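You operate a simulated robot arm through the tools that you are given. There is no shell and no other tool. Be economical: measure what you need, move in short steps, check, and stop when the job is done.

You are at the controls of a simulated robot arm. One attempt, no reset.

## Task
Level the stand: free the wheels, centre both bubbles and lock it again.

Only the result counts: the job must be done as asked and must still hold three seconds after the hand-in. Knocking over, shifting, dropping, spilling or breaking anything else fails it.

## Robot
A 6-joint arm with a two-finger parallel gripper, fixed in place. Base frame: the origin is at the foot of the arm, x ahead of it, y to its left, z up. Lengths are in m, angles in degrees, forces in N, time in s.
With the tool pointing down near the work surface it reaches from about 0.16 to 0.74 m from the base axis. Its first joint turns from -166.0 to 166.0 degrees. Payload 3.91 kg.
Tool frame: the origin (TCP) lies between the finger pads and is the grasp point; the fingertips stand 0.03 m ahead of it; z points along the fingers, y is the line along which they close. Largest opening 0.11 m; finger width 0.02, thickness 0.01; the body of the gripper, 0.048 by 0.112 m, starts 0.055 m behind the TCP.
Orientation is that of the tool frame in the base frame, as [roll, pitch, yaw] about the fixed x, y, z axes, in that order (R = Rz(yaw) Ry(pitch) Rx(roll)). With the fingers straight down and closing along the base's y, the tool's x points along the base's -x, its y along +y and its z along -z.

## Interface
- The arm moves only by the tool arm_command. Its arguments are lists of equal length, an entry for each row: "delta_pos": the shift along the tool's x, y, z in m, a list of three; "turn": the turn, a rotation vector about the tool's x, y, z in degrees, a list of three; "jaw": the opening in per cent of the stroke, from 0 (shut) to 100 (fully open). In form: {"delta_pos": [[x, y, z], ...], "turn": [[ax, ay, az], ...], "jaw": [jaw, ...]}. A call has 1 to 8 rows; each row shifts and turns the commanded pose from where the row before left it, along the tool's axes as they then stand. Each row takes 0.2 s and may step no farther than 0.05 m and 8.6 degrees from the row before; otherwise, or with a gripper value out of range, the whole call is refused. A pose out of reach is approached as far as the arm can. The call stops where the force on the tool passes 40 N (or 10 N more than at its start, if that is more) or the arm is blocked; 0.2 s more then pass. Each finger travels about 0.045 m/s and halts on what it meets, pressing with about 27 N; the grip force reading is that of the motor and also rises with nothing between the fingers. The clock runs only during rows and for 0.2 s after the last one: add rows that do not move to give the fingers time. The reply holds the time, the measured pose of the TCP, the force on the tool along the base axes, the opening and the grip force, in the units named above and with some noise, and new pictures: "pictures" is both (left out), scene, wrist or none.
- Cameras (640 x 400 px; columns grow to the right, rows downward): "scene" is fixed at [0.401, 0.651, 1.5131]; the picture's right is [-0.89, 0.45, 0.00], its down [0.36, 0.72, -0.59] and it looks along [-0.26, -0.53, -0.81] (base axes); focal length 232 px, centre (320, 200). "wrist" rides on the gripper at [0.071, 0.022, -0.107] in the tool frame; the picture's right is [-0.29, 0.96, 0.00], its down [-0.76, -0.23, -0.61] and it looks along [-0.58, -0.18, 0.79] (tool axes); focal length 243 px, centre (320, 200).
- move_column(by): slides the trunk up (or, below 0, down) by that many m; the arm rides with it, the base frame stays. It gives what a move gives, with no picture.
- point_at(camera, pixels): there is no depth. For up to 12 entries [column, row, z] of the newest picture of that camera ("zoom" is the newest enlarged one), the place [x, y] in the base frame at which the ray of that pixel passes the height z, good to about 0.002 m. The clock stands still meanwhile.
- inspect(camera, box): a new picture of the part [left, top, right, bottom] of that camera's present view, enlarged. The clock stands still meanwhile.
- close_job(): hands the job in; it is judged then, once.

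Keep the steps short. Do not move on a guess: measure, check each grasp and each placing, and mend mistakes. In all there are 80 turns and 200 pictures (those below and enlarged ones count). Leave the gripper open and the arm clear of the work at the hand-in unless told otherwise, and finish with a single line.

The tools are called after "Request:" as a command line: name --argument value ..., lists and objects as JSON in quotes. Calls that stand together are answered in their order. arm_command: Moves the arm, as the interface text tells. Its arguments: {"type":"object","properties":{"delta_pos":{"type":"array","items":{"type":"array","items":{"type":"number"}}},"turn":{"type":"array","items":{"type":"array","items":{"type":"number"}}},"jaw":{"type":"array","items":{"type":"number"}},"pictures":{"type":"string","enum":["both","scene","wrist","none"]}},"required":["delta_pos","turn","jaw"]} The other tools are called the same way: move_column (by) slides the trunk up or down; point_at (camera, pixels) gives the place at which the rays of pixels pass given heights; inspect (camera, box) takes an enlarged picture of a part of a camera's view; close_job () hands the job in.

At the start:

```text
t: 0.0
eef_pos: [0.1865, 0.3318, 1.2599]
ee_rot: [179.9, 0.0, 180.0]
force: [-0.4, -0.3, -0.2]
width: 0.1098
gripper_force: 0.1
trunk travel left (down, up): [-0.525, 0.065]
```

scene: 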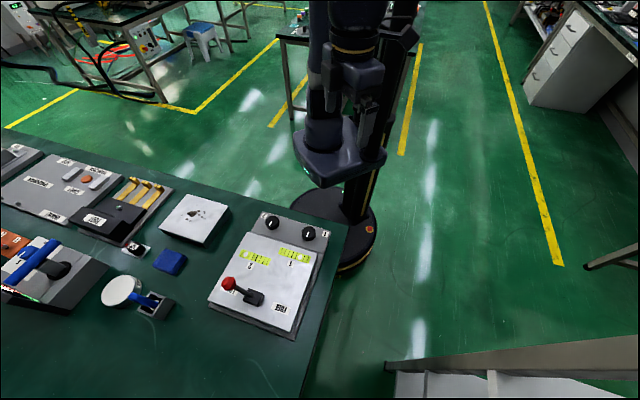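
wrist: 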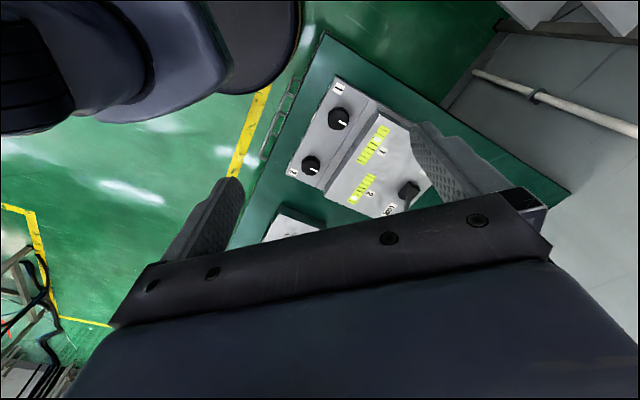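

I see a panel with two knobs, two bubble vials and a red-ball lever. I take enlarged looks first.

Request:
inspect --camera "scene" --box '[200, 200, 350, 345]'

Request:
inspect --camera "wrist" --box '[280, 70, 440, 230]'

```text
2.76 times, centred on (275, 272) of scene
```

zoom: 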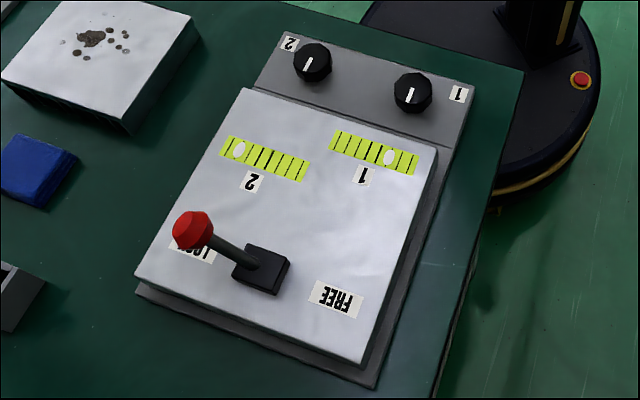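

```text
2.50 times, centred on (360, 150) of wrist
```

zoom: 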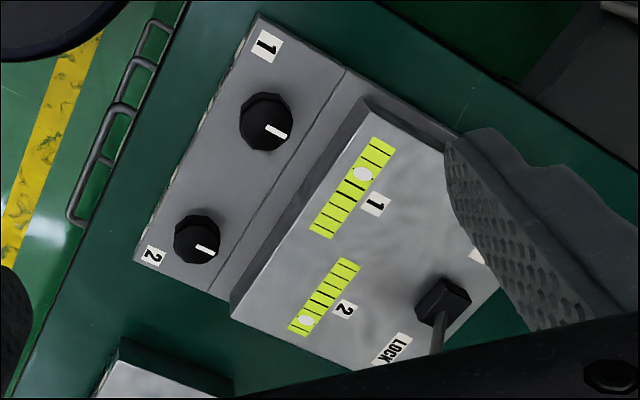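

I'll triangulate the knobs, lever base and ball from the two views.

Request:
point_at --camera "scene" --pixels '[[308.3, 232.5, 0.92], [308.3, 232.5, 0.96], [272.5, 221.3, 0.92], [272.5, 221.3, 0.96], [229, 282.9, 0.95], [229, 282.9, 1.0], [255, 294.5, 0.92], [255, 294.5, 0.96], [281.2, 307.5, 0.92], [229, 290.8, 0.92], [261, 302, 0.93], [333, 342, 0.892]]'

Request:
point_at --camera "zoom" --pixels '[[265, 120, 0.92], [265, 120, 0.96], [195, 240, 0.92], [195, 240, 0.96], [443, 297, 0.92], [443, 297, 0.96], [363, 174, 0.92], [307, 320, 0.92], [351, 190, 0.92], [322, 299, 0.92], [394, 348, 0.92]]'

```text
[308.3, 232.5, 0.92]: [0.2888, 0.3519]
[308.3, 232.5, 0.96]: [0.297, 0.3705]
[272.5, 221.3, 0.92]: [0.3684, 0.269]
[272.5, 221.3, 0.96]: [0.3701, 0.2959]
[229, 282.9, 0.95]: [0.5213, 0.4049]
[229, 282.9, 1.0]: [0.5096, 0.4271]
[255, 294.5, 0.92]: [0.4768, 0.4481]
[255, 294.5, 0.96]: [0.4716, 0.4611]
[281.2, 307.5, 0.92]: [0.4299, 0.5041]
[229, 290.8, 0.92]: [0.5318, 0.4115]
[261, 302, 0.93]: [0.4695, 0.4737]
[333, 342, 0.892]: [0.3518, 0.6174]
```

```text
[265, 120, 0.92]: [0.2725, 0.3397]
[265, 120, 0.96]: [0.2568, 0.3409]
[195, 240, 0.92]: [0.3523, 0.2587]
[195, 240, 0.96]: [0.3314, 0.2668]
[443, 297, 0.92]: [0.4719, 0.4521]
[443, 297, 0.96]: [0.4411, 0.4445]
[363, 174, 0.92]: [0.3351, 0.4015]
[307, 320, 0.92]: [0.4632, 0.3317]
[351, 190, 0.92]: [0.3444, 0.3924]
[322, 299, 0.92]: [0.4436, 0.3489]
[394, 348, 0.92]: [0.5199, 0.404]
```

The panel is yawed roughly 45°. I'll turn the gripper 45° about vertical (tool z negative) in place so that its closing line matches the knob row, and look again.

Request:
arm_command --delta_pos '[[0, 0, 0], [0, 0, 0], [0, 0, 0], [0, 0, 0], [0, 0, 0], [0, 0, 0], [0, 0, 0]]' --turn '[[0, 0, -7.5], [0, 0, -7.5], [0, 0, -7.5], [0, 0, -7.5], [0, 0, -7.5], [0, 0, -7.5], [0, 0, 0]]' --jaw '[60, 60, 60, 60, 60, 60, 60]'

```text
t: 1.6
eef_pos: [0.187, 0.3309, 1.2606]
ee_rot: [-180.0, 0.0, -134.8]
force: [0.3, -0.5, -0.4]
width: 0.0661
gripper_force: 0.1
trunk travel left (down, up): [-0.525, 0.065]
```

scene: 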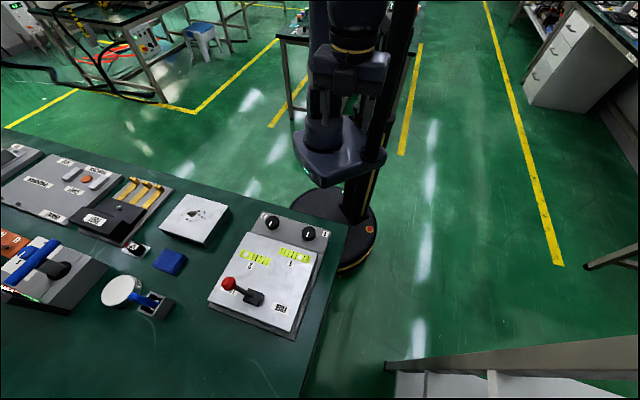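
wrist: 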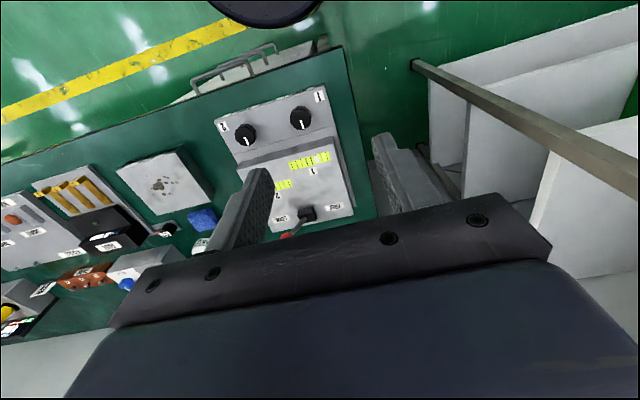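

Aligned well with the knob row. Next I move above the middle of the panel, and lower, for a closer view.

Request:
arm_command --delta_pos '[[-0.039, -0.029, 0], [-0.039, -0.029, 0], [-0.039, -0.029, 0], [-0.039, -0.029, 0], [0, 0, 0.03], [0, 0, 0.03], [0, 0, 0]]' --turn '[[0, 0, 0], [0, 0, 0], [0, 0, 0], [0, 0, 0], [0, 0, 0], [0, 0, 0], [0, 0, 0]]' --jaw '[60, 60, 60, 60, 60, 60, 60]'

```text
t: 3.2
eef_pos: [0.3796, 0.36, 1.2008]
ee_rot: [179.9, 0.0, -135.0]
force: [-0.4, 0.6, 0.2]
width: 0.066
gripper_force: 0.2
trunk travel left (down, up): [-0.525, 0.065]
```

scene: 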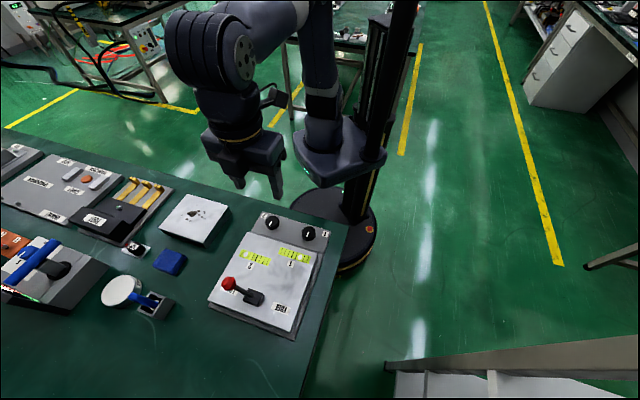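
wrist: 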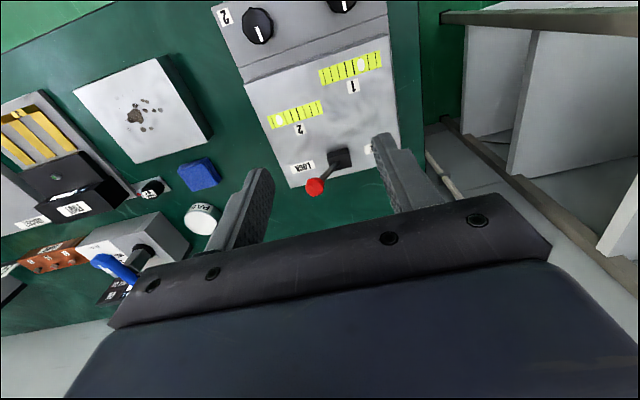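

Good view of ball and lever. I enlarge both to triangulate.

Request:
inspect --camera "wrist" --box '[210, 0, 410, 200]'

Request:
point_at --camera "scene" --pixels '[[308.3, 231, 0.9], [308.3, 231, 0.94], [272.5, 219.8, 0.9], [272.5, 219.8, 0.94], [229, 282.9, 0.94], [229, 282.9, 0.98], [255, 294.5, 0.9], [255, 294.5, 0.94]]'

Request:
point_at --camera "wrist" --pixels '[[315, 187, 0.94], [315, 187, 0.98], [340, 158, 0.9], [340, 158, 0.94], [258, 26, 0.9], [258, 26, 0.94], [303, 167, 0.91], [369, 149, 0.91], [290, 187, 0.91], [397, 147, 0.91]]'

```text
2.00 times, centred on (310, 100) of wrist
```

zoom: 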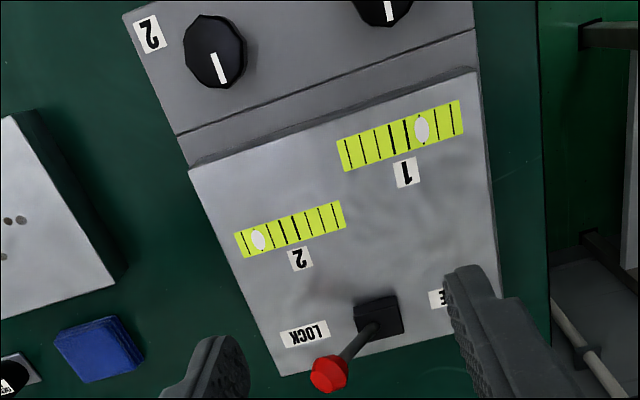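

```text
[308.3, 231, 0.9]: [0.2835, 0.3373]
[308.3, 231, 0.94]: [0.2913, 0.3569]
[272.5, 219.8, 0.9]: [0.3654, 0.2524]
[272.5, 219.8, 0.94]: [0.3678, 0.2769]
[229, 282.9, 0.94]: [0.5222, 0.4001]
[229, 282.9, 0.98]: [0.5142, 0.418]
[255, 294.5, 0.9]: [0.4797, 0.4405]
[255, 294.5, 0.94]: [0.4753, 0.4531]
```

```text
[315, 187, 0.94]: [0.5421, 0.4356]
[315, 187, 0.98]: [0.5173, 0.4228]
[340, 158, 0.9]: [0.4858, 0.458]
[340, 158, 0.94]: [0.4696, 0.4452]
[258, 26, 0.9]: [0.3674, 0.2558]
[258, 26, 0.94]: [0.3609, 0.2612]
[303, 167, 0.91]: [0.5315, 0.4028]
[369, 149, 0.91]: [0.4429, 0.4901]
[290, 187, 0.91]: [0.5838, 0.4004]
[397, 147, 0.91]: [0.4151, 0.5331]
```

Ball ≈ (0.513, 0.420, 0.985), lever base ≈ (0.4765, 0.449), block top ≈ 0.928. I close the fingers and come down behind the ball on the LOCK side (tip ending at z≈0.97).

Request:
arm_command --delta_pos '[[-0.0335, -0.0251, 0], [-0.0335, -0.0251, 0], [-0.0335, -0.0251, 0], [-0.0335, -0.0251, 0], [0, 0, 0.05], [0, 0, 0.05], [0, 0, 0.04], [0, 0, 0.04]]' --turn '[[0, 0, 0], [0, 0, 0], [0, 0, 0], [0, 0, 0], [0, 0, 0], [0, 0, 0], [0, 0, 0], [0, 0, 0]]' --jaw '[0, 0, 0, 0, 0, 0, 0, 0]'

```text
t: 5.0
eef_pos: [0.5447, 0.3828, 1.0202]
ee_rot: [179.9, 0.0, -134.9]
force: [-0.1, 0.4, -0.7]
width: 0.0001
gripper_force: 27.6
trunk travel left (down, up): [-0.525, 0.065]
```

scene: 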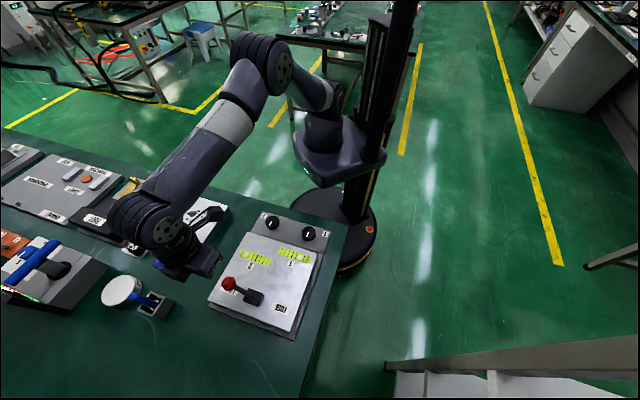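
wrist: 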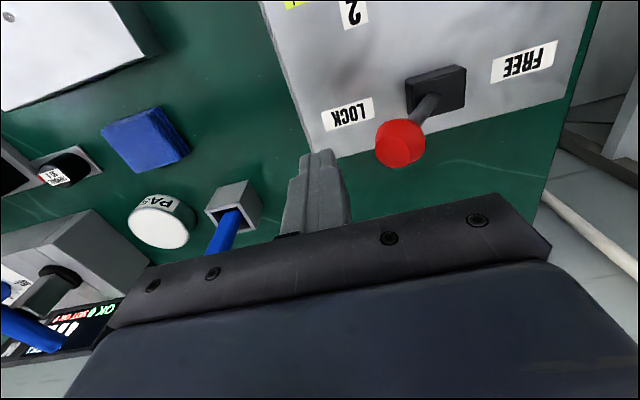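

Fingers are left of the ball. I recheck the ball position with this closer view.

Request:
point_at --camera "wrist" --pixels '[[400, 143, 0.97], [400, 143, 0.985], [400, 143, 1.0], [436, 90, 0.92], [436, 90, 0.93], [522, 63, 0.91], [347, 114, 0.91], [322, 154, 0.99]]'

Request:
inspect --camera "scene" --box '[180, 230, 310, 330]'

```text
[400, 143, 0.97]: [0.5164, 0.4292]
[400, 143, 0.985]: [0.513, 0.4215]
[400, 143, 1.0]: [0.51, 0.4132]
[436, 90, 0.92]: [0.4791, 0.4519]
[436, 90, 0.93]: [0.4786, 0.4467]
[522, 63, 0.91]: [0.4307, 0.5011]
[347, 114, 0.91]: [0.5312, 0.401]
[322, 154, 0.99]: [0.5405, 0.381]
```

```text
4.00 times, centred on (245, 280) of scene
```

zoom: 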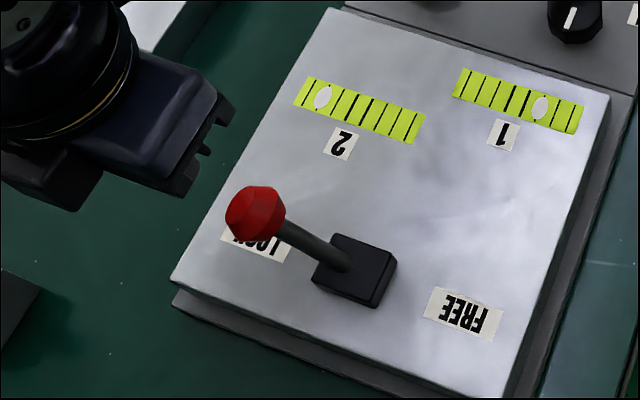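

Ball confirmed. I lower 3 cm (tip ≈0.96) and push gently toward FREE (+tool y).

Request:
arm_command --delta_pos '[[-0.004, 0, 0.03], [0, 0.015, 0], [0, 0.012, 0], [0, 0.012, 0], [0, 0.012, 0], [0, 0.012, 0]]' --turn '[[0, 0, 0], [0, 0, 0], [0, 0, 0], [0, 0, 0], [0, 0, 0], [0, 0, 0]]' --jaw '[0, 0, 0, 0, 0, 0]'

```text
t: 6.4
eef_pos: [0.5043, 0.4304, 0.9907]
ee_rot: [179.9, 0.0, -134.9]
force: [-0.3, 0.7, 0.8]
width: 0.0003
gripper_force: 27.5
trunk travel left (down, up): [-0.525, 0.065]
```

scene: 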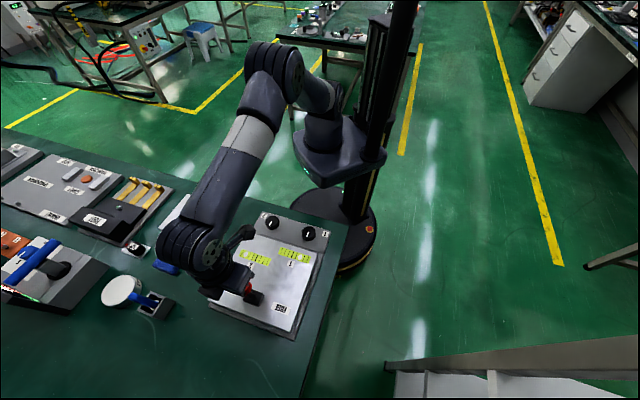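
wrist: 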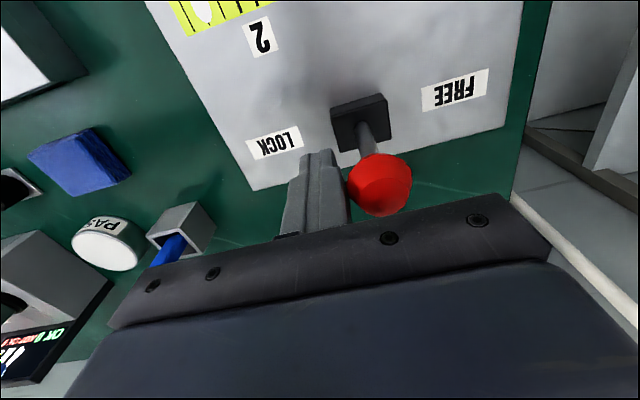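

The lever is moving, almost upright. I continue to FREE.

Request:
arm_command --delta_pos '[[0, 0.012, 0], [0, 0.012, 0], [0, 0.012, 0], [0, 0.01, 0], [0, 0, 0]]' --turn '[[0, 0, 0], [0, 0, 0], [0, 0, 0], [0, 0, 0], [0, 0, 0]]' --jaw '[0, 0, 0, 0, 0]'

```text
t: 7.6
eef_pos: [0.4733, 0.4609, 0.9909]
ee_rot: [-179.9, -0.1, -135.1]
force: [7.1, -7.9, 1.0]
width: 0.0
gripper_force: 26.9
trunk travel left (down, up): [-0.525, 0.065]
```

scene: 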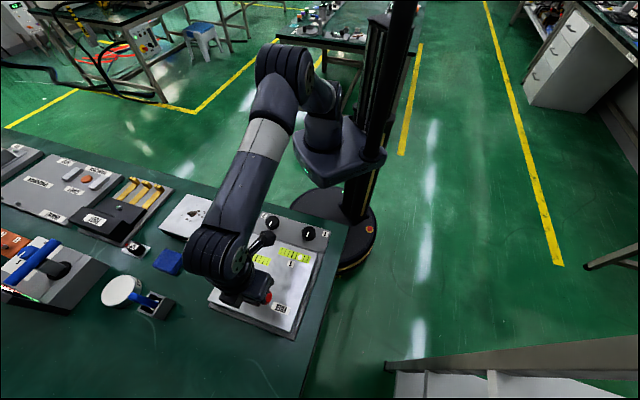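
wrist: 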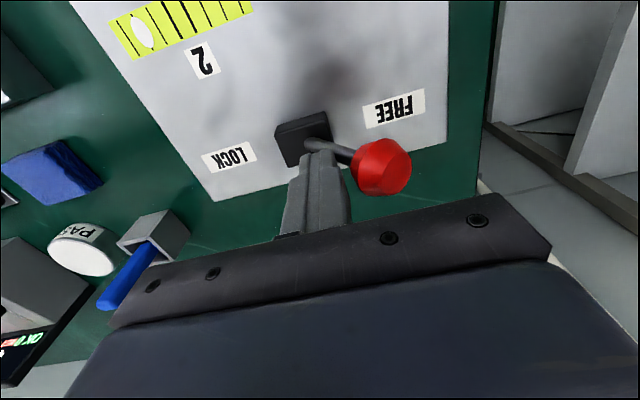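

A reaction of ~10 N against the push: likely the stop. I press 4 mm more to see whether it's really the end.

Request:
arm_command --delta_pos '[[0, 0.002, 0], [0, 0.002, 0], [0, 0, 0]]' --turn '[[0, 0, 0], [0, 0, 0], [0, 0, 0]]' --jaw '[0, 0, 0]' --pictures "none"

```text
t: 8.4
eef_pos: [0.4721, 0.4614, 0.99]
ee_rot: [-179.8, 0.1, -135.1]
force: [22.8, -22.2, 8.0]
width: 0.0
gripper_force: 27.2
trunk travel left (down, up): [-0.525, 0.065]
```

Firm stop: lever is at FREE. I back off, lift, and look.

Request:
arm_command --delta_pos '[[0, -0.02, 0], [0, -0.01, -0.04], [0, 0, -0.05], [0, 0, -0.05], [0.04, 0, -0.02], [0.045, 0, 0], [0.045, 0, 0], [0, 0, 0]]' --turn '[[0, 0, 0], [0, 0, 0], [0, 0, 0], [0, 0, 0], [0, 0, 0], [0, 0, 0], [0, 0, 0], [0, 0, 0]]' --jaw '[0, 0, 0, 0, 55, 55, 55, 55]'

Request:
inspect --camera "wrist" --box '[200, 0, 440, 200]'

Request:
inspect --camera "scene" --box '[215, 205, 345, 325]'

```text
t: 10.2
eef_pos: [0.3972, 0.3531, 1.1513]
ee_rot: [179.9, 0.0, -135.0]
force: [0.2, 0.5, -0.3]
width: 0.0605
gripper_force: 0.1
trunk travel left (down, up): [-0.525, 0.065]
```

scene: 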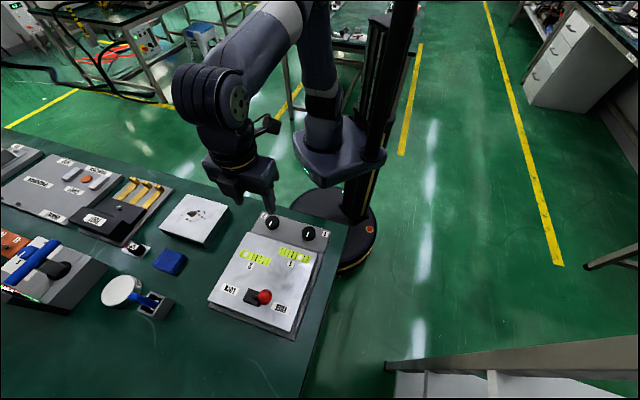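
wrist: 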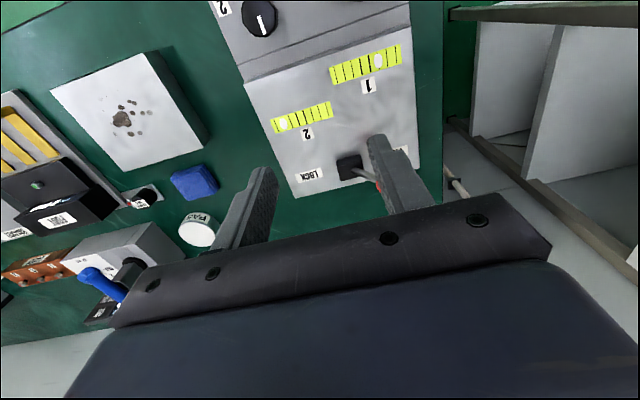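

```text
2.00 times, centred on (320, 100) of wrist
```

zoom: 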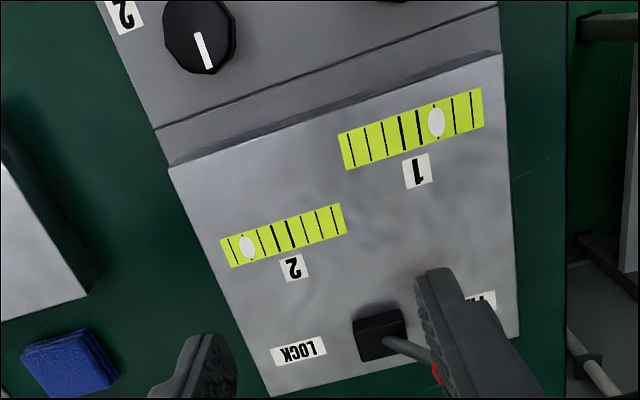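

```text
3.33 times, centred on (280, 265) of scene
```

zoom: 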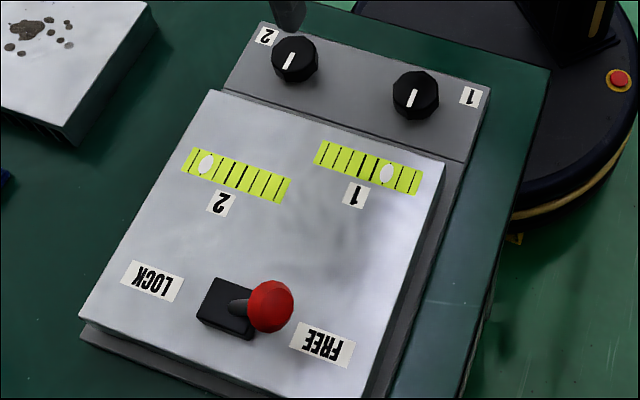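

Lever is at FREE. Now I triangulate the knobs: knob 2 scene zoom (297,57), knob 1 (417,92), wrist knob 2 (259,18).

Request:
point_at --camera "zoom" --pixels '[[297, 57, 0.9], [297, 57, 0.93], [417, 92, 0.9], [417, 92, 0.93], [230, 90, 0.892], [488, 88, 0.892], [290, 75, 0.9]]'

Request:
point_at --camera "wrist" --pixels '[[259, 18, 0.9], [259, 18, 0.93]]'

```text
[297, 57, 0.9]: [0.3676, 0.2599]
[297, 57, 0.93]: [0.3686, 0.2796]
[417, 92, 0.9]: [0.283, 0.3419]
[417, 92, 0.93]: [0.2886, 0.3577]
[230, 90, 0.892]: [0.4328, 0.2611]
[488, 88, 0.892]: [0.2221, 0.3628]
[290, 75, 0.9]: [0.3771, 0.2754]
```

```text
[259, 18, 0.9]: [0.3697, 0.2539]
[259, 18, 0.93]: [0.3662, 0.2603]
```

Small disagreement in height, so I retreat 0.2 m toward the robot for a direct wrist view of both knobs.

Request:
arm_command --delta_pos '[[0.04, 0, 0], [0.04, 0, 0], [0.04, 0, 0], [0.04, 0, 0], [0.04, 0, 0.0], [0, 0, 0.04], [0, 0, 0]]' --turn '[[0, 0, 0], [0, 0, 0], [0, 0, 0], [0, 0, 0], [0, 0, 0], [0, 0, 0], [0, 0, 0]]' --jaw '[55, 55, 55, 55, 55, 55, 55]' --pictures "wrist"

Request:
inspect --camera "wrist" --box '[220, 40, 440, 200]'

```text
t: 11.8
eef_pos: [0.2592, 0.2105, 1.1104]
ee_rot: [180.0, 0.1, -135.0]
force: [-0.3, 0.2, -0.7]
width: 0.0605
gripper_force: 0.0
trunk travel left (down, up): [-0.525, 0.065]
```

wrist: 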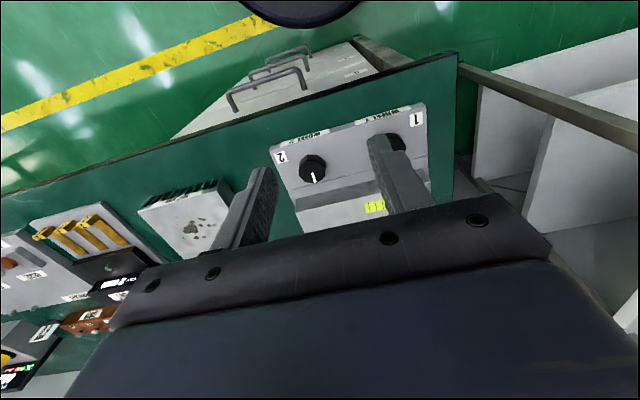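

```text
2.50 times, centred on (330, 120) of wrist
```

zoom: 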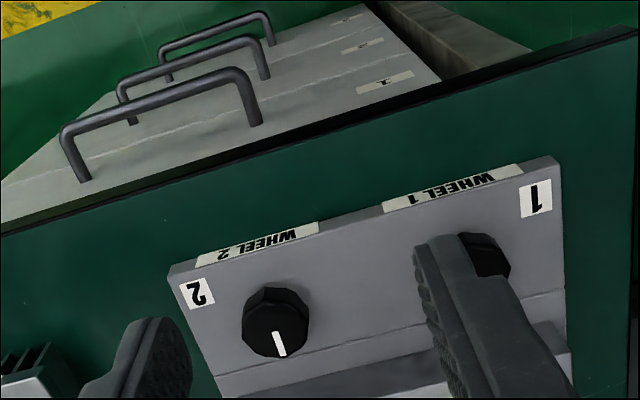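

Request:
point_at --camera "zoom" --pixels '[[277, 328, 0.9], [277, 328, 0.93], [490, 265, 0.9], [170, 277, 0.892], [170, 267, 0.91]]'

```text
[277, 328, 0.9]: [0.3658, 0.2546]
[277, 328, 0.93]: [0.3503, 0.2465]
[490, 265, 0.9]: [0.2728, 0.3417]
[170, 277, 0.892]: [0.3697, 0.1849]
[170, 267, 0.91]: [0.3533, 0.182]
```

Knob 2 ≈ (0.368, 0.256), top z ≈ 0.895, about 3 cm wide. I move above it and go down to TCP z≈0.95.

Request:
arm_command --delta_pos '[[-0.0365, -0.0149, 0], [-0.0365, -0.0149, 0], [-0.0365, -0.0149, 0], [0, 0, 0.045], [0, 0, 0.045], [0, 0, 0.045], [0, 0, 0.015], [0, 0, 0]]' --turn '[[0, 0, 0], [0, 0, 0], [0, 0, 0], [0, 0, 0], [0, 0, 0], [0, 0, 0], [0, 0, 0], [0, 0, 0]]' --jaw '[55, 55, 55, 55, 55, 55, 55, 55]'

Request:
inspect --camera "scene" --box '[215, 185, 345, 305]'

Request:
inspect --camera "wrist" --box '[180, 80, 480, 267]'

```text
t: 13.6
eef_pos: [0.3667, 0.2582, 0.9599]
ee_rot: [180.0, 0.0, -135.1]
force: [0.4, 0.2, -0.1]
width: 0.0607
gripper_force: 0.2
trunk travel left (down, up): [-0.525, 0.065]
```

scene: 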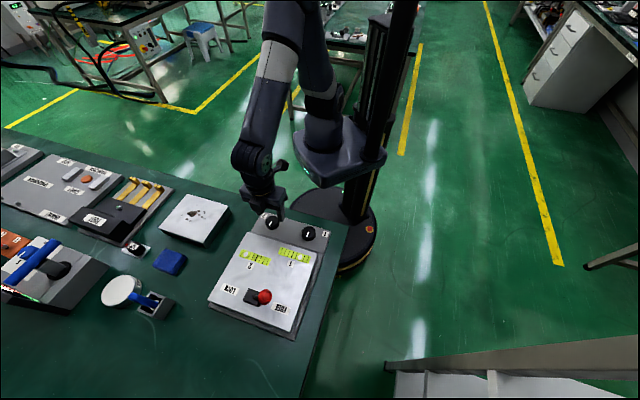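
wrist: 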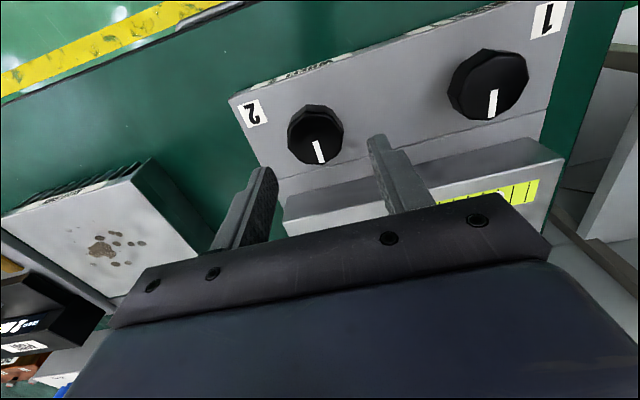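

```text
3.33 times, centred on (280, 245) of scene
```

zoom: 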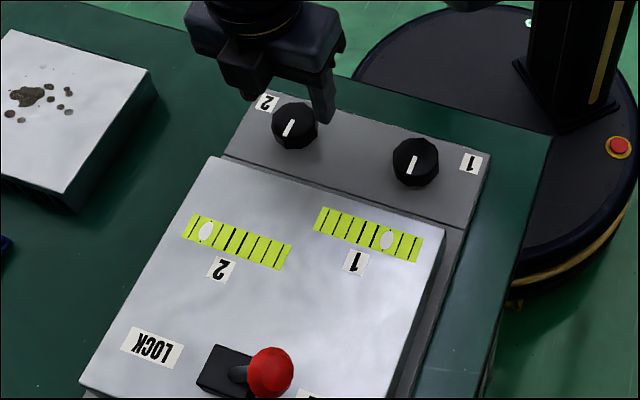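

```text
2.13 times, centred on (330, 174) of wrist
```

zoom: 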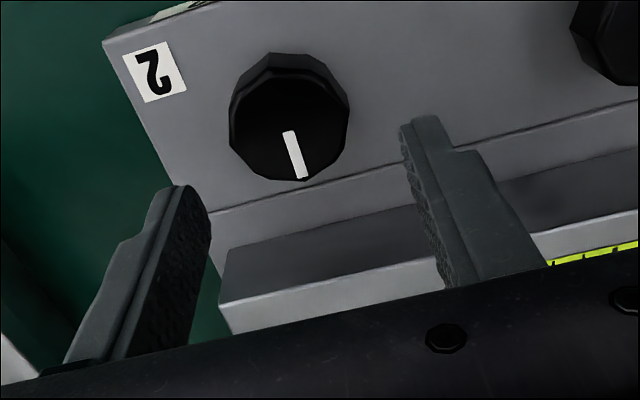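

Request:
point_at --camera "zoom" --pixels '[[290, 128, 0.89], [290, 128, 0.9], [290, 128, 0.91], [235, 125, 0.9], [348, 120, 0.9], [175, 65, 0.88]]'

Request:
point_at --camera "wrist" --pixels '[[489, 90, 0.89], [489, 90, 0.9], [489, 90, 0.91]]'

Request:
point_at --camera "scene" --pixels '[[273, 221, 0.89], [273, 221, 0.9], [273, 221, 0.91], [309, 232.5, 0.89], [309, 232.5, 0.9], [309, 232.5, 0.91]]'

```text
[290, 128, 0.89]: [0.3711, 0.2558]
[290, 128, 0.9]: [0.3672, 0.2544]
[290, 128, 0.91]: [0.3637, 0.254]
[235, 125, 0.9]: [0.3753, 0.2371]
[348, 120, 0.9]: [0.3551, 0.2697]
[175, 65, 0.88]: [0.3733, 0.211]
```

```text
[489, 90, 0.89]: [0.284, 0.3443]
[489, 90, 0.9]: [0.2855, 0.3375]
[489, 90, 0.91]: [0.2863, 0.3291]
```

```text
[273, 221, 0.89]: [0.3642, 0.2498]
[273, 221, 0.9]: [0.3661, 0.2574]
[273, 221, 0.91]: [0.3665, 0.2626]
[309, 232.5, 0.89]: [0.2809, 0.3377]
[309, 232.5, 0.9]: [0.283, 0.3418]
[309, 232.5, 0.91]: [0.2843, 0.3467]
```

Knob 2 ≈ (0.367, 0.2555, top 0.898). I correct 2 mm and lower until tips are at about z 0.885, then look.

Request:
arm_command --delta_pos '[[0.0015, -0.002, 0.02], [0, 0, 0.015], [0, 0, 0.008], [0, 0, 0]]' --turn '[[0, 0, 0], [0, 0, 0], [0, 0, 0], [0, 0, 0]]' --jaw '[55, 55, 55, 55]' --pictures "none"

Request:
inspect --camera "scene" --box '[235, 190, 325, 246]'

Request:
inspect --camera "wrist" --box '[180, 80, 480, 267]'

```text
t: 14.6
eef_pos: [0.3659, 0.2555, 0.9167]
ee_rot: [-180.0, 0.0, -135.1]
force: [-0.1, -0.2, -0.1]
width: 0.0605
gripper_force: 0.0
trunk travel left (down, up): [-0.525, 0.065]
```

```text
7.11 times, centred on (280, 218) of scene
```

zoom: 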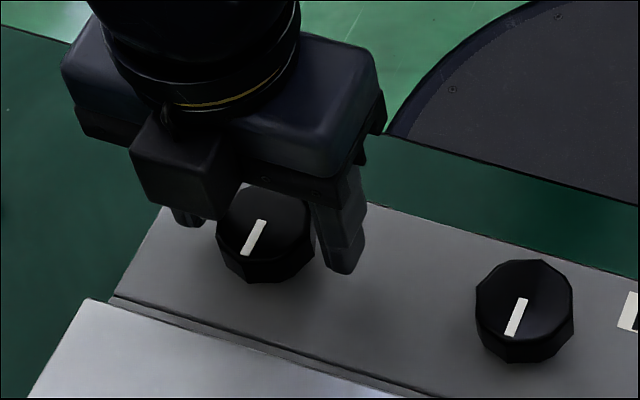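

```text
2.13 times, centred on (330, 174) of wrist
```

zoom: 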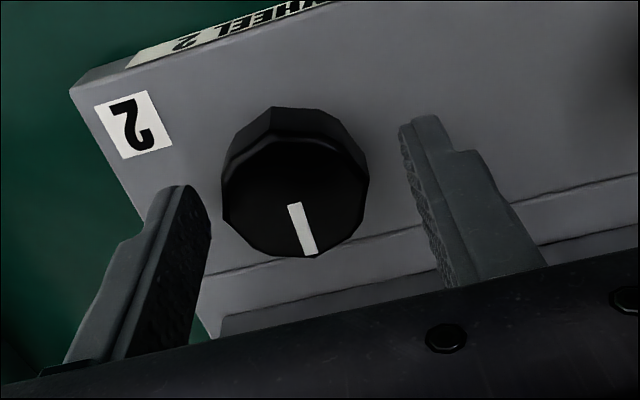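

Request:
point_at --camera "zoom" --pixels '[[295, 198, 0.89], [295, 198, 0.9], [225, 185, 0.9], [367, 180, 0.9]]'

Request:
point_at --camera "wrist" --pixels '[[318, 173, 0.9]]'

```text
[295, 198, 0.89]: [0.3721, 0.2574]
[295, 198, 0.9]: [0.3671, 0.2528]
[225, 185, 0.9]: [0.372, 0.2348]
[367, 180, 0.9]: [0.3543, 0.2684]
```

```text
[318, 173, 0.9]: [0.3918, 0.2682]
```

Centred within 2 mm. I lower 4 mm more and close on the knob.

Request:
arm_command --delta_pos '[[0, 0, 0.004], [0, 0, 0], [0, 0, 0], [0, 0, 0], [0, 0, 0]]' --turn '[[0, 0, 0], [0, 0, 0], [0, 0, 0], [0, 0, 0], [0, 0, 0]]' --jaw '[55, 0, 0, 0, 0]' --pictures "none"

Request:
inspect --camera "scene" --box '[215, 205, 345, 286]'

```text
t: 15.8
eef_pos: [0.3668, 0.2543, 0.9114]
ee_rot: [-179.8, 0.0, -135.0]
force: [12.3, -11.4, 0.0]
width: 0.0417
gripper_force: 45.1
trunk travel left (down, up): [-0.525, 0.065]
```

```text
4.92 times, centred on (280, 246) of scene
```

zoom: 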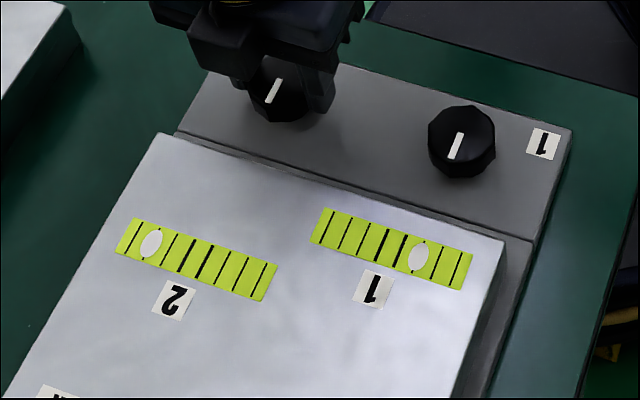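

Grasped (knob 4.2 cm across). Force shows a slight off-centre of ~2 mm; I ease −y by 2 mm, then test-turn +15° (clockwise from above).

Request:
arm_command --delta_pos '[[0, -0.002, 0], [0, 0, 0], [0, 0, 0], [0, 0, 0]]' --turn '[[0, 0, 0], [0, 0, 7.5], [0, 0, 7.5], [0, 0, 0]]' --jaw '[0, 0, 0, 0]' --pictures "none"

Request:
inspect --camera "scene" --box '[215, 205, 345, 286]'

```text
t: 16.8
eef_pos: [0.3677, 0.2548, 0.9117]
ee_rot: [-179.9, -0.1, -150.1]
force: [6.3, 1.2, -4.6]
width: 0.0414
gripper_force: 45.3
trunk travel left (down, up): [-0.525, 0.065]
```

```text
4.92 times, centred on (280, 246) of scene
```

zoom: 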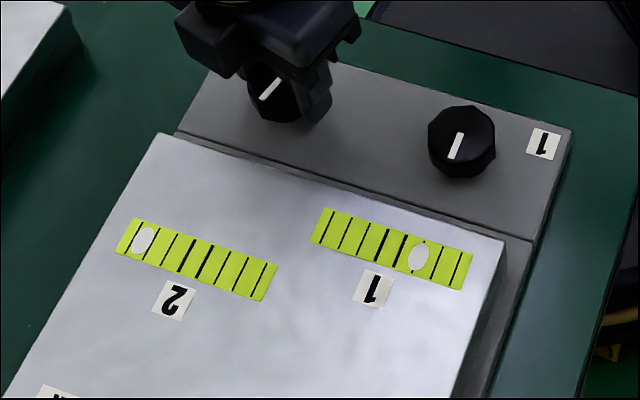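

The knob turns; bubble 2 moved slightly left (wrong way), so counter-clockwise is right. I turn −60° and check.

Request:
arm_command --delta_pos '[[0, 0, 0], [0, 0, 0], [0, 0, 0], [0, 0, 0], [0, 0, 0], [0, 0, 0], [0, 0, 0], [0, 0, 0]]' --turn '[[0, 0, -8], [0, 0, -8], [0, 0, -8], [0, 0, -8], [0, 0, -8], [0, 0, -8], [0, 0, -8], [0, 0, -4]]' --jaw '[0, 0, 0, 0, 0, 0, 0, 0]' --pictures "none"

Request:
inspect --camera "scene" --box '[215, 205, 345, 286]'

```text
t: 18.6
eef_pos: [0.3682, 0.2534, 0.9124]
ee_rot: [180.0, -0.1, -89.9]
force: [8.1, 5.8, -8.4]
width: 0.0415
gripper_force: 45.4
trunk travel left (down, up): [-0.525, 0.065]
```

```text
4.92 times, centred on (280, 246) of scene
```

zoom: 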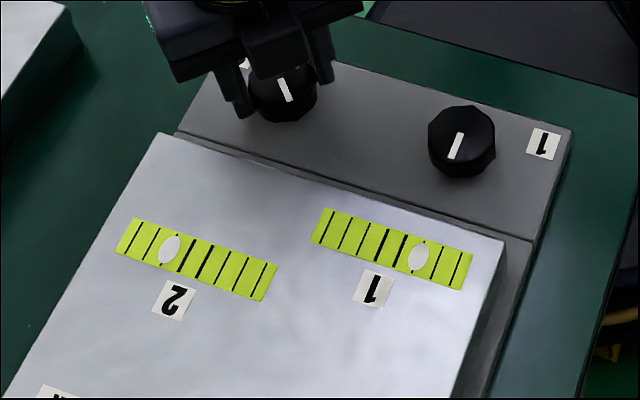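

Bubble 2 moved from x=143 to 169; the centre is at ≈195, so about 60° more. I turn −52°.

Request:
arm_command --delta_pos '[[0, 0, 0], [0, 0, 0], [0, 0, 0], [0, 0, 0], [0, 0, 0], [0, 0, 0], [0, 0, 0], [0, 0, 0]]' --turn '[[0, 0, -8], [0, 0, -8], [0, 0, -8], [0, 0, -8], [0, 0, -8], [0, 0, -8], [0, 0, -4], [0, 0, 0]]' --jaw '[0, 0, 0, 0, 0, 0, 0, 0]' --pictures "none"

Request:
inspect --camera "scene" --box '[215, 205, 345, 286]'

Request:
inspect --camera "scene" --box '[235, 240, 275, 265]'

```text
t: 20.4
eef_pos: [0.3687, 0.2536, 0.9129]
ee_rot: [180.0, 0.0, -38.0]
force: [12.6, 8.9, -9.7]
width: 0.0415
gripper_force: 44.5
trunk travel left (down, up): [-0.525, 0.065]
```

```text
4.92 times, centred on (280, 246) of scene
```

zoom: 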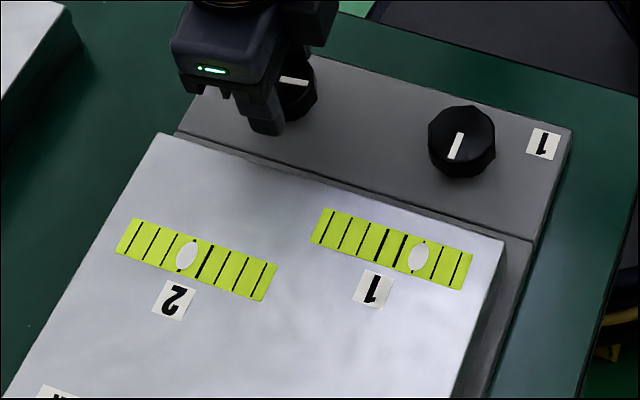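

```text
16.00 times, centred on (255, 252) of scene
```

zoom: 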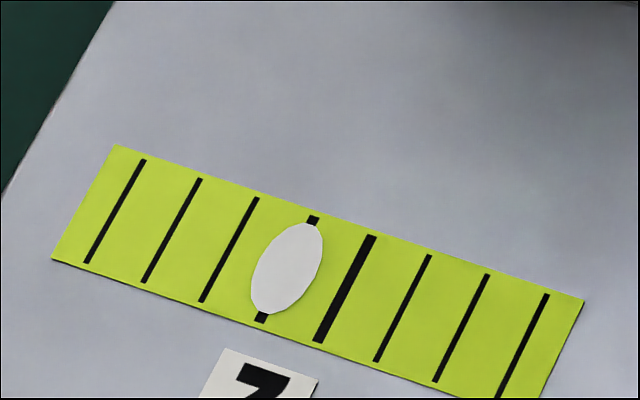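

At 16×, the bubble sits at x=287; the middle between the two thick lines is 317. At ~1.41 px/deg that needs −21° more.

Request:
arm_command --delta_pos '[[0, 0, 0], [0, 0, 0], [0, 0, 0], [0, 0, 0]]' --turn '[[0, 0, -7], [0, 0, -7], [0, 0, -7], [0, 0, 0]]' --jaw '[0, 0, 0, 0]' --pictures "none"

Request:
inspect --camera "scene" --box '[235, 240, 275, 265]'

```text
t: 21.4
eef_pos: [0.3677, 0.2547, 0.9121]
ee_rot: [-179.9, 0.0, -16.9]
force: [13.4, 8.1, -14.2]
width: 0.0415
gripper_force: 44.8
trunk travel left (down, up): [-0.525, 0.065]
```

```text
16.00 times, centred on (255, 252) of scene
```

zoom: 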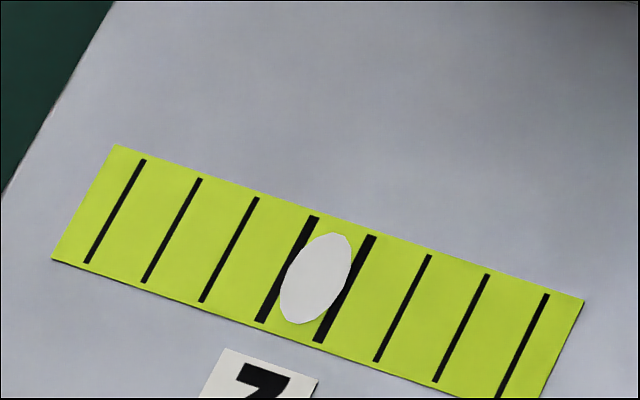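

Bubble 2 is centred (316 vs 317). I release gently with a small opening (the raised step is near), and check that it holds.

Request:
arm_command --delta_pos '[[0, 0, 0], [0, 0, 0], [0, 0, -0.015], [0, 0, -0.03], [0, 0, -0.03], [0, 0, 0], [0, 0, 0]]' --turn '[[0, 0, 0], [0, 0, 0], [0, 0, 0], [0, 0, 0], [0, 0, 7], [0, 0, 7], [0, 0, 7]]' --jaw '[44, 44, 44, 44, 55, 55, 55]' --pictures "none"

Request:
inspect --camera "scene" --box '[235, 240, 275, 265]'

Request:
inspect --camera "scene" --box '[275, 240, 315, 265]'

```text
t: 23.0
eef_pos: [0.3665, 0.2547, 0.9882]
ee_rot: [180.0, -0.1, -38.2]
force: [0.5, 0.8, 0.5]
width: 0.0604
gripper_force: 0.1
trunk travel left (down, up): [-0.525, 0.065]
```

```text
16.00 times, centred on (255, 252) of scene
```

zoom: 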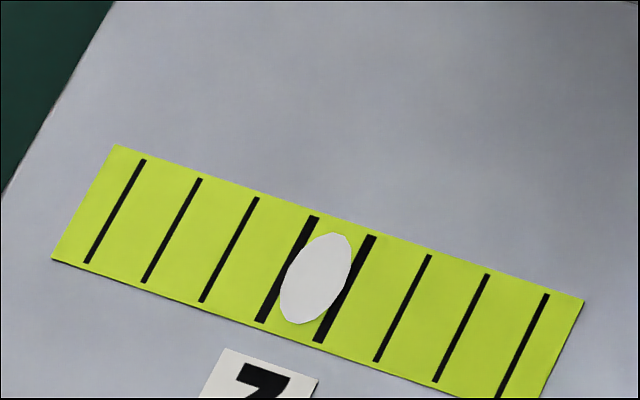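

```text
16.00 times, centred on (295, 252) of scene
```

zoom: 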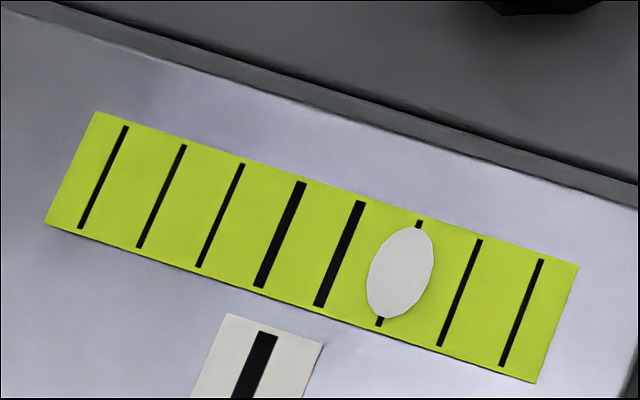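

Bubble 2 holds after release. Bubble 1 sits at x=400 with centre at 310 → clockwise about 64°. I move over knob 1 at ≈(0.2835, 0.3405) and align to yaw −45°.

Request:
arm_command --delta_pos '[[-0.0394, -0.0054, 0], [-0.0394, -0.0054, 0], [-0.0394, -0.0053, 0], [0, 0, 0], [0, 0, 0]]' --turn '[[0, 0, 0], [0, 0, 0], [0, 0, 0], [0, 0, 6.8], [0, 0, 0]]' --jaw '[55, 55, 55, 55, 55]'

Request:
inspect --camera "scene" --box '[265, 200, 355, 256]'

```text
t: 24.2
eef_pos: [0.2849, 0.3379, 0.9878]
ee_rot: [-180.0, 0.1, -44.8]
force: [0.2, 0.0, 1.0]
width: 0.0604
gripper_force: 0.1
trunk travel left (down, up): [-0.525, 0.065]
```

scene: 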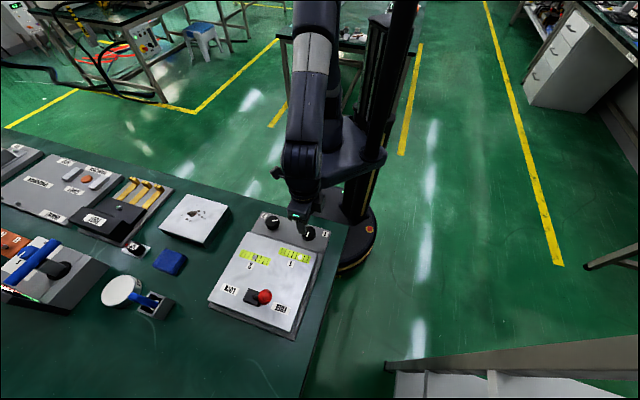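
wrist: 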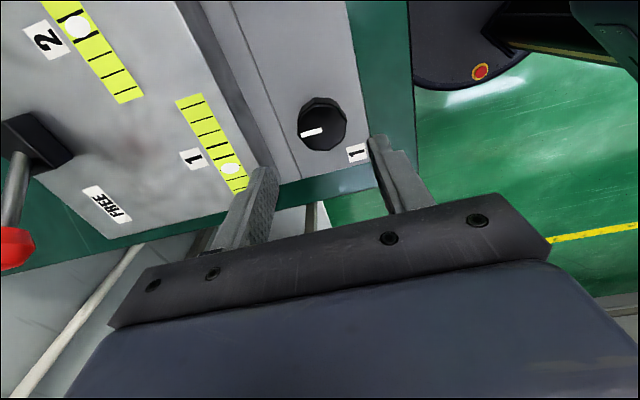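

```text
7.11 times, centred on (310, 228) of scene
```

zoom: 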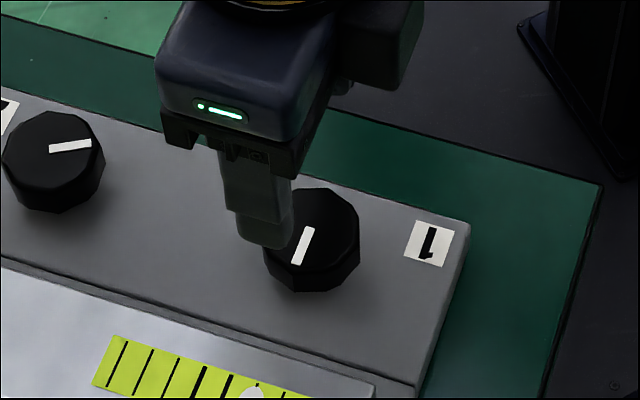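

At this yaw the fingers would close across toward the step; I turn to yaw −90° (tool +45°) for clearance, and measure knob 1's top at wrist (321,122) first.

Request:
point_at --camera "wrist" --pixels '[[321, 123, 0.89], [321, 123, 0.898], [321, 123, 0.905]]'

Request:
arm_command --delta_pos '[[0, 0, 0], [0, 0, 0], [0, 0, 0], [0, 0, 0], [0, 0, 0], [0, 0, 0], [0, 0, 0]]' --turn '[[0, 0, 7.5], [0, 0, 7.5], [0, 0, 7.5], [0, 0, 7.5], [0, 0, 7.5], [0, 0, 7.5], [0, 0, 0]]' --jaw '[51, 51, 51, 51, 51, 51, 51]' --pictures "none"

Request:
inspect --camera "wrist" --box '[180, 30, 480, 217]'

```text
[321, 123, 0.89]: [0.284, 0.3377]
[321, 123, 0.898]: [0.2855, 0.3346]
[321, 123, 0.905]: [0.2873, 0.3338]
```

```text
t: 25.8
eef_pos: [0.2842, 0.3384, 0.9887]
ee_rot: [-179.9, 0.1, -89.9]
force: [-0.5, 0.1, 0.1]
width: 0.0564
gripper_force: 0.0
trunk travel left (down, up): [-0.525, 0.065]
```

```text
2.13 times, centred on (330, 124) of wrist
```

zoom: 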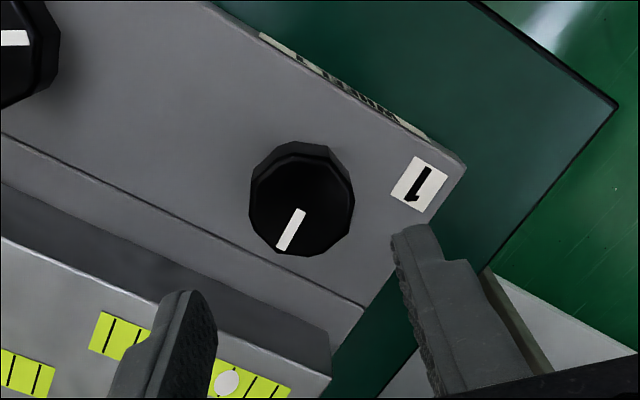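

Request:
point_at --camera "zoom" --pixels '[[301, 204, 0.89], [301, 204, 0.898], [255, 190, 0.898], [353, 200, 0.898], [301, 146, 0.892], [301, 255, 0.898]]'

```text
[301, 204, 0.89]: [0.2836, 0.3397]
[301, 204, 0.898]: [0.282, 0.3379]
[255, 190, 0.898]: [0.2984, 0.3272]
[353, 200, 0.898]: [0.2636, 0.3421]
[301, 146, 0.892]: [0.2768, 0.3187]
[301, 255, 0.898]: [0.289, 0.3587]
```

Knob 1 ≈ (0.283, 0.338); TCP is within ~1 mm. I descend to TCP z≈0.912 and close.

Request:
arm_command --delta_pos '[[0, 0.001, 0.035], [0, 0, 0.025], [0, 0, 0.012], [0, 0, 0.005], [0, 0, 0], [0, 0, 0], [0, 0, 0]]' --turn '[[0, 0, 0], [0, 0, 0], [0, 0, 0], [0, 0, 0], [0, 0, 0], [0, 0, 0], [0, 0, 0]]' --jaw '[51, 51, 51, 51, 0, 0, 0]' --pictures "none"

Request:
inspect --camera "scene" --box '[215, 205, 345, 286]'

```text
t: 27.4
eef_pos: [0.2831, 0.338, 0.9094]
ee_rot: [-179.8, 0.0, -89.8]
force: [5.9, 0.1, -3.1]
width: 0.041
gripper_force: 44.5
trunk travel left (down, up): [-0.525, 0.065]
```

```text
4.92 times, centred on (280, 246) of scene
```

zoom: 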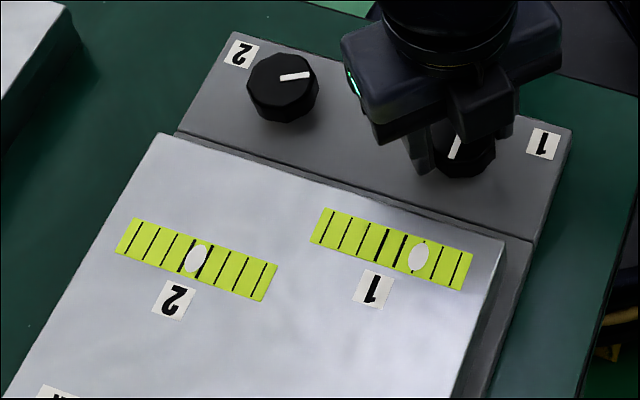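

Grasped. I turn +40° (clockwise) and check the direction and gain.

Request:
arm_command --delta_pos '[[0, 0, 0], [0, 0, 0], [0, 0, 0], [0, 0, 0], [0, 0, 0], [0, 0, 0]]' --turn '[[0, 0, 8], [0, 0, 8], [0, 0, 8], [0, 0, 8], [0, 0, 8], [0, 0, 0]]' --jaw '[0, 0, 0, 0, 0, 0]' --pictures "none"

Request:
inspect --camera "scene" --box '[275, 240, 315, 265]'

Request:
inspect --camera "scene" --box '[235, 240, 275, 265]'

```text
t: 28.8
eef_pos: [0.2826, 0.3382, 0.9095]
ee_rot: [-179.9, -0.2, -129.9]
force: [-6.2, -2.2, -10.5]
width: 0.0411
gripper_force: 44.6
trunk travel left (down, up): [-0.525, 0.065]
```

```text
16.00 times, centred on (295, 252) of scene
```

zoom: 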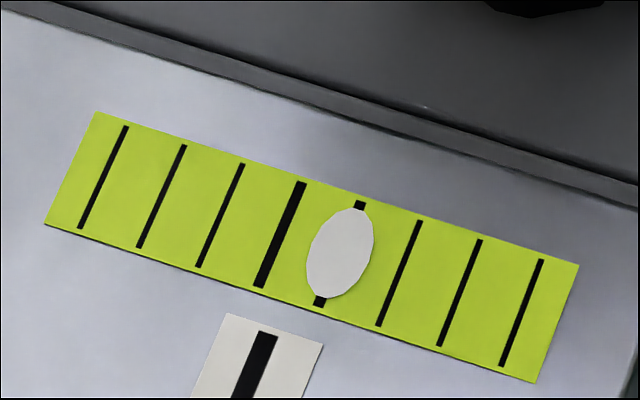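

```text
16.00 times, centred on (255, 252) of scene
```

zoom: 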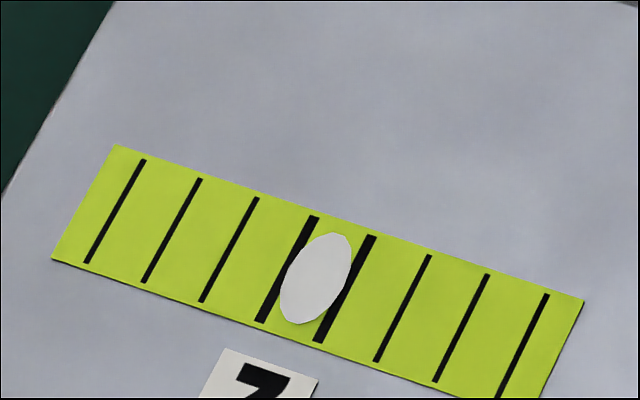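

Bubble 1 moved 400→340; needs 310 → +20° more. Bubble 2 is unaffected.

Request:
arm_command --delta_pos '[[0, 0, 0], [0, 0, 0], [0, 0, 0], [0, 0, 0]]' --turn '[[0, 0, 7], [0, 0, 7], [0, 0, 6], [0, 0, 0]]' --jaw '[0, 0, 0, 0]' --pictures "none"

Request:
inspect --camera "scene" --box '[275, 240, 315, 265]'

```text
t: 29.8
eef_pos: [0.2813, 0.3393, 0.9106]
ee_rot: [-180.0, 0.0, -149.8]
force: [-14.4, 0.6, -14.4]
width: 0.0411
gripper_force: 44.9
trunk travel left (down, up): [-0.525, 0.065]
```

```text
16.00 times, centred on (295, 252) of scene
```

zoom: 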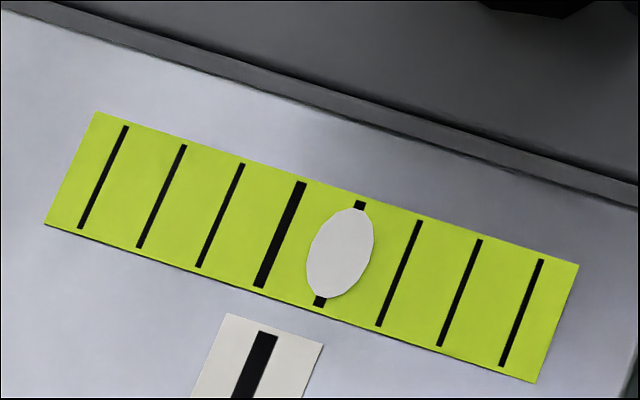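

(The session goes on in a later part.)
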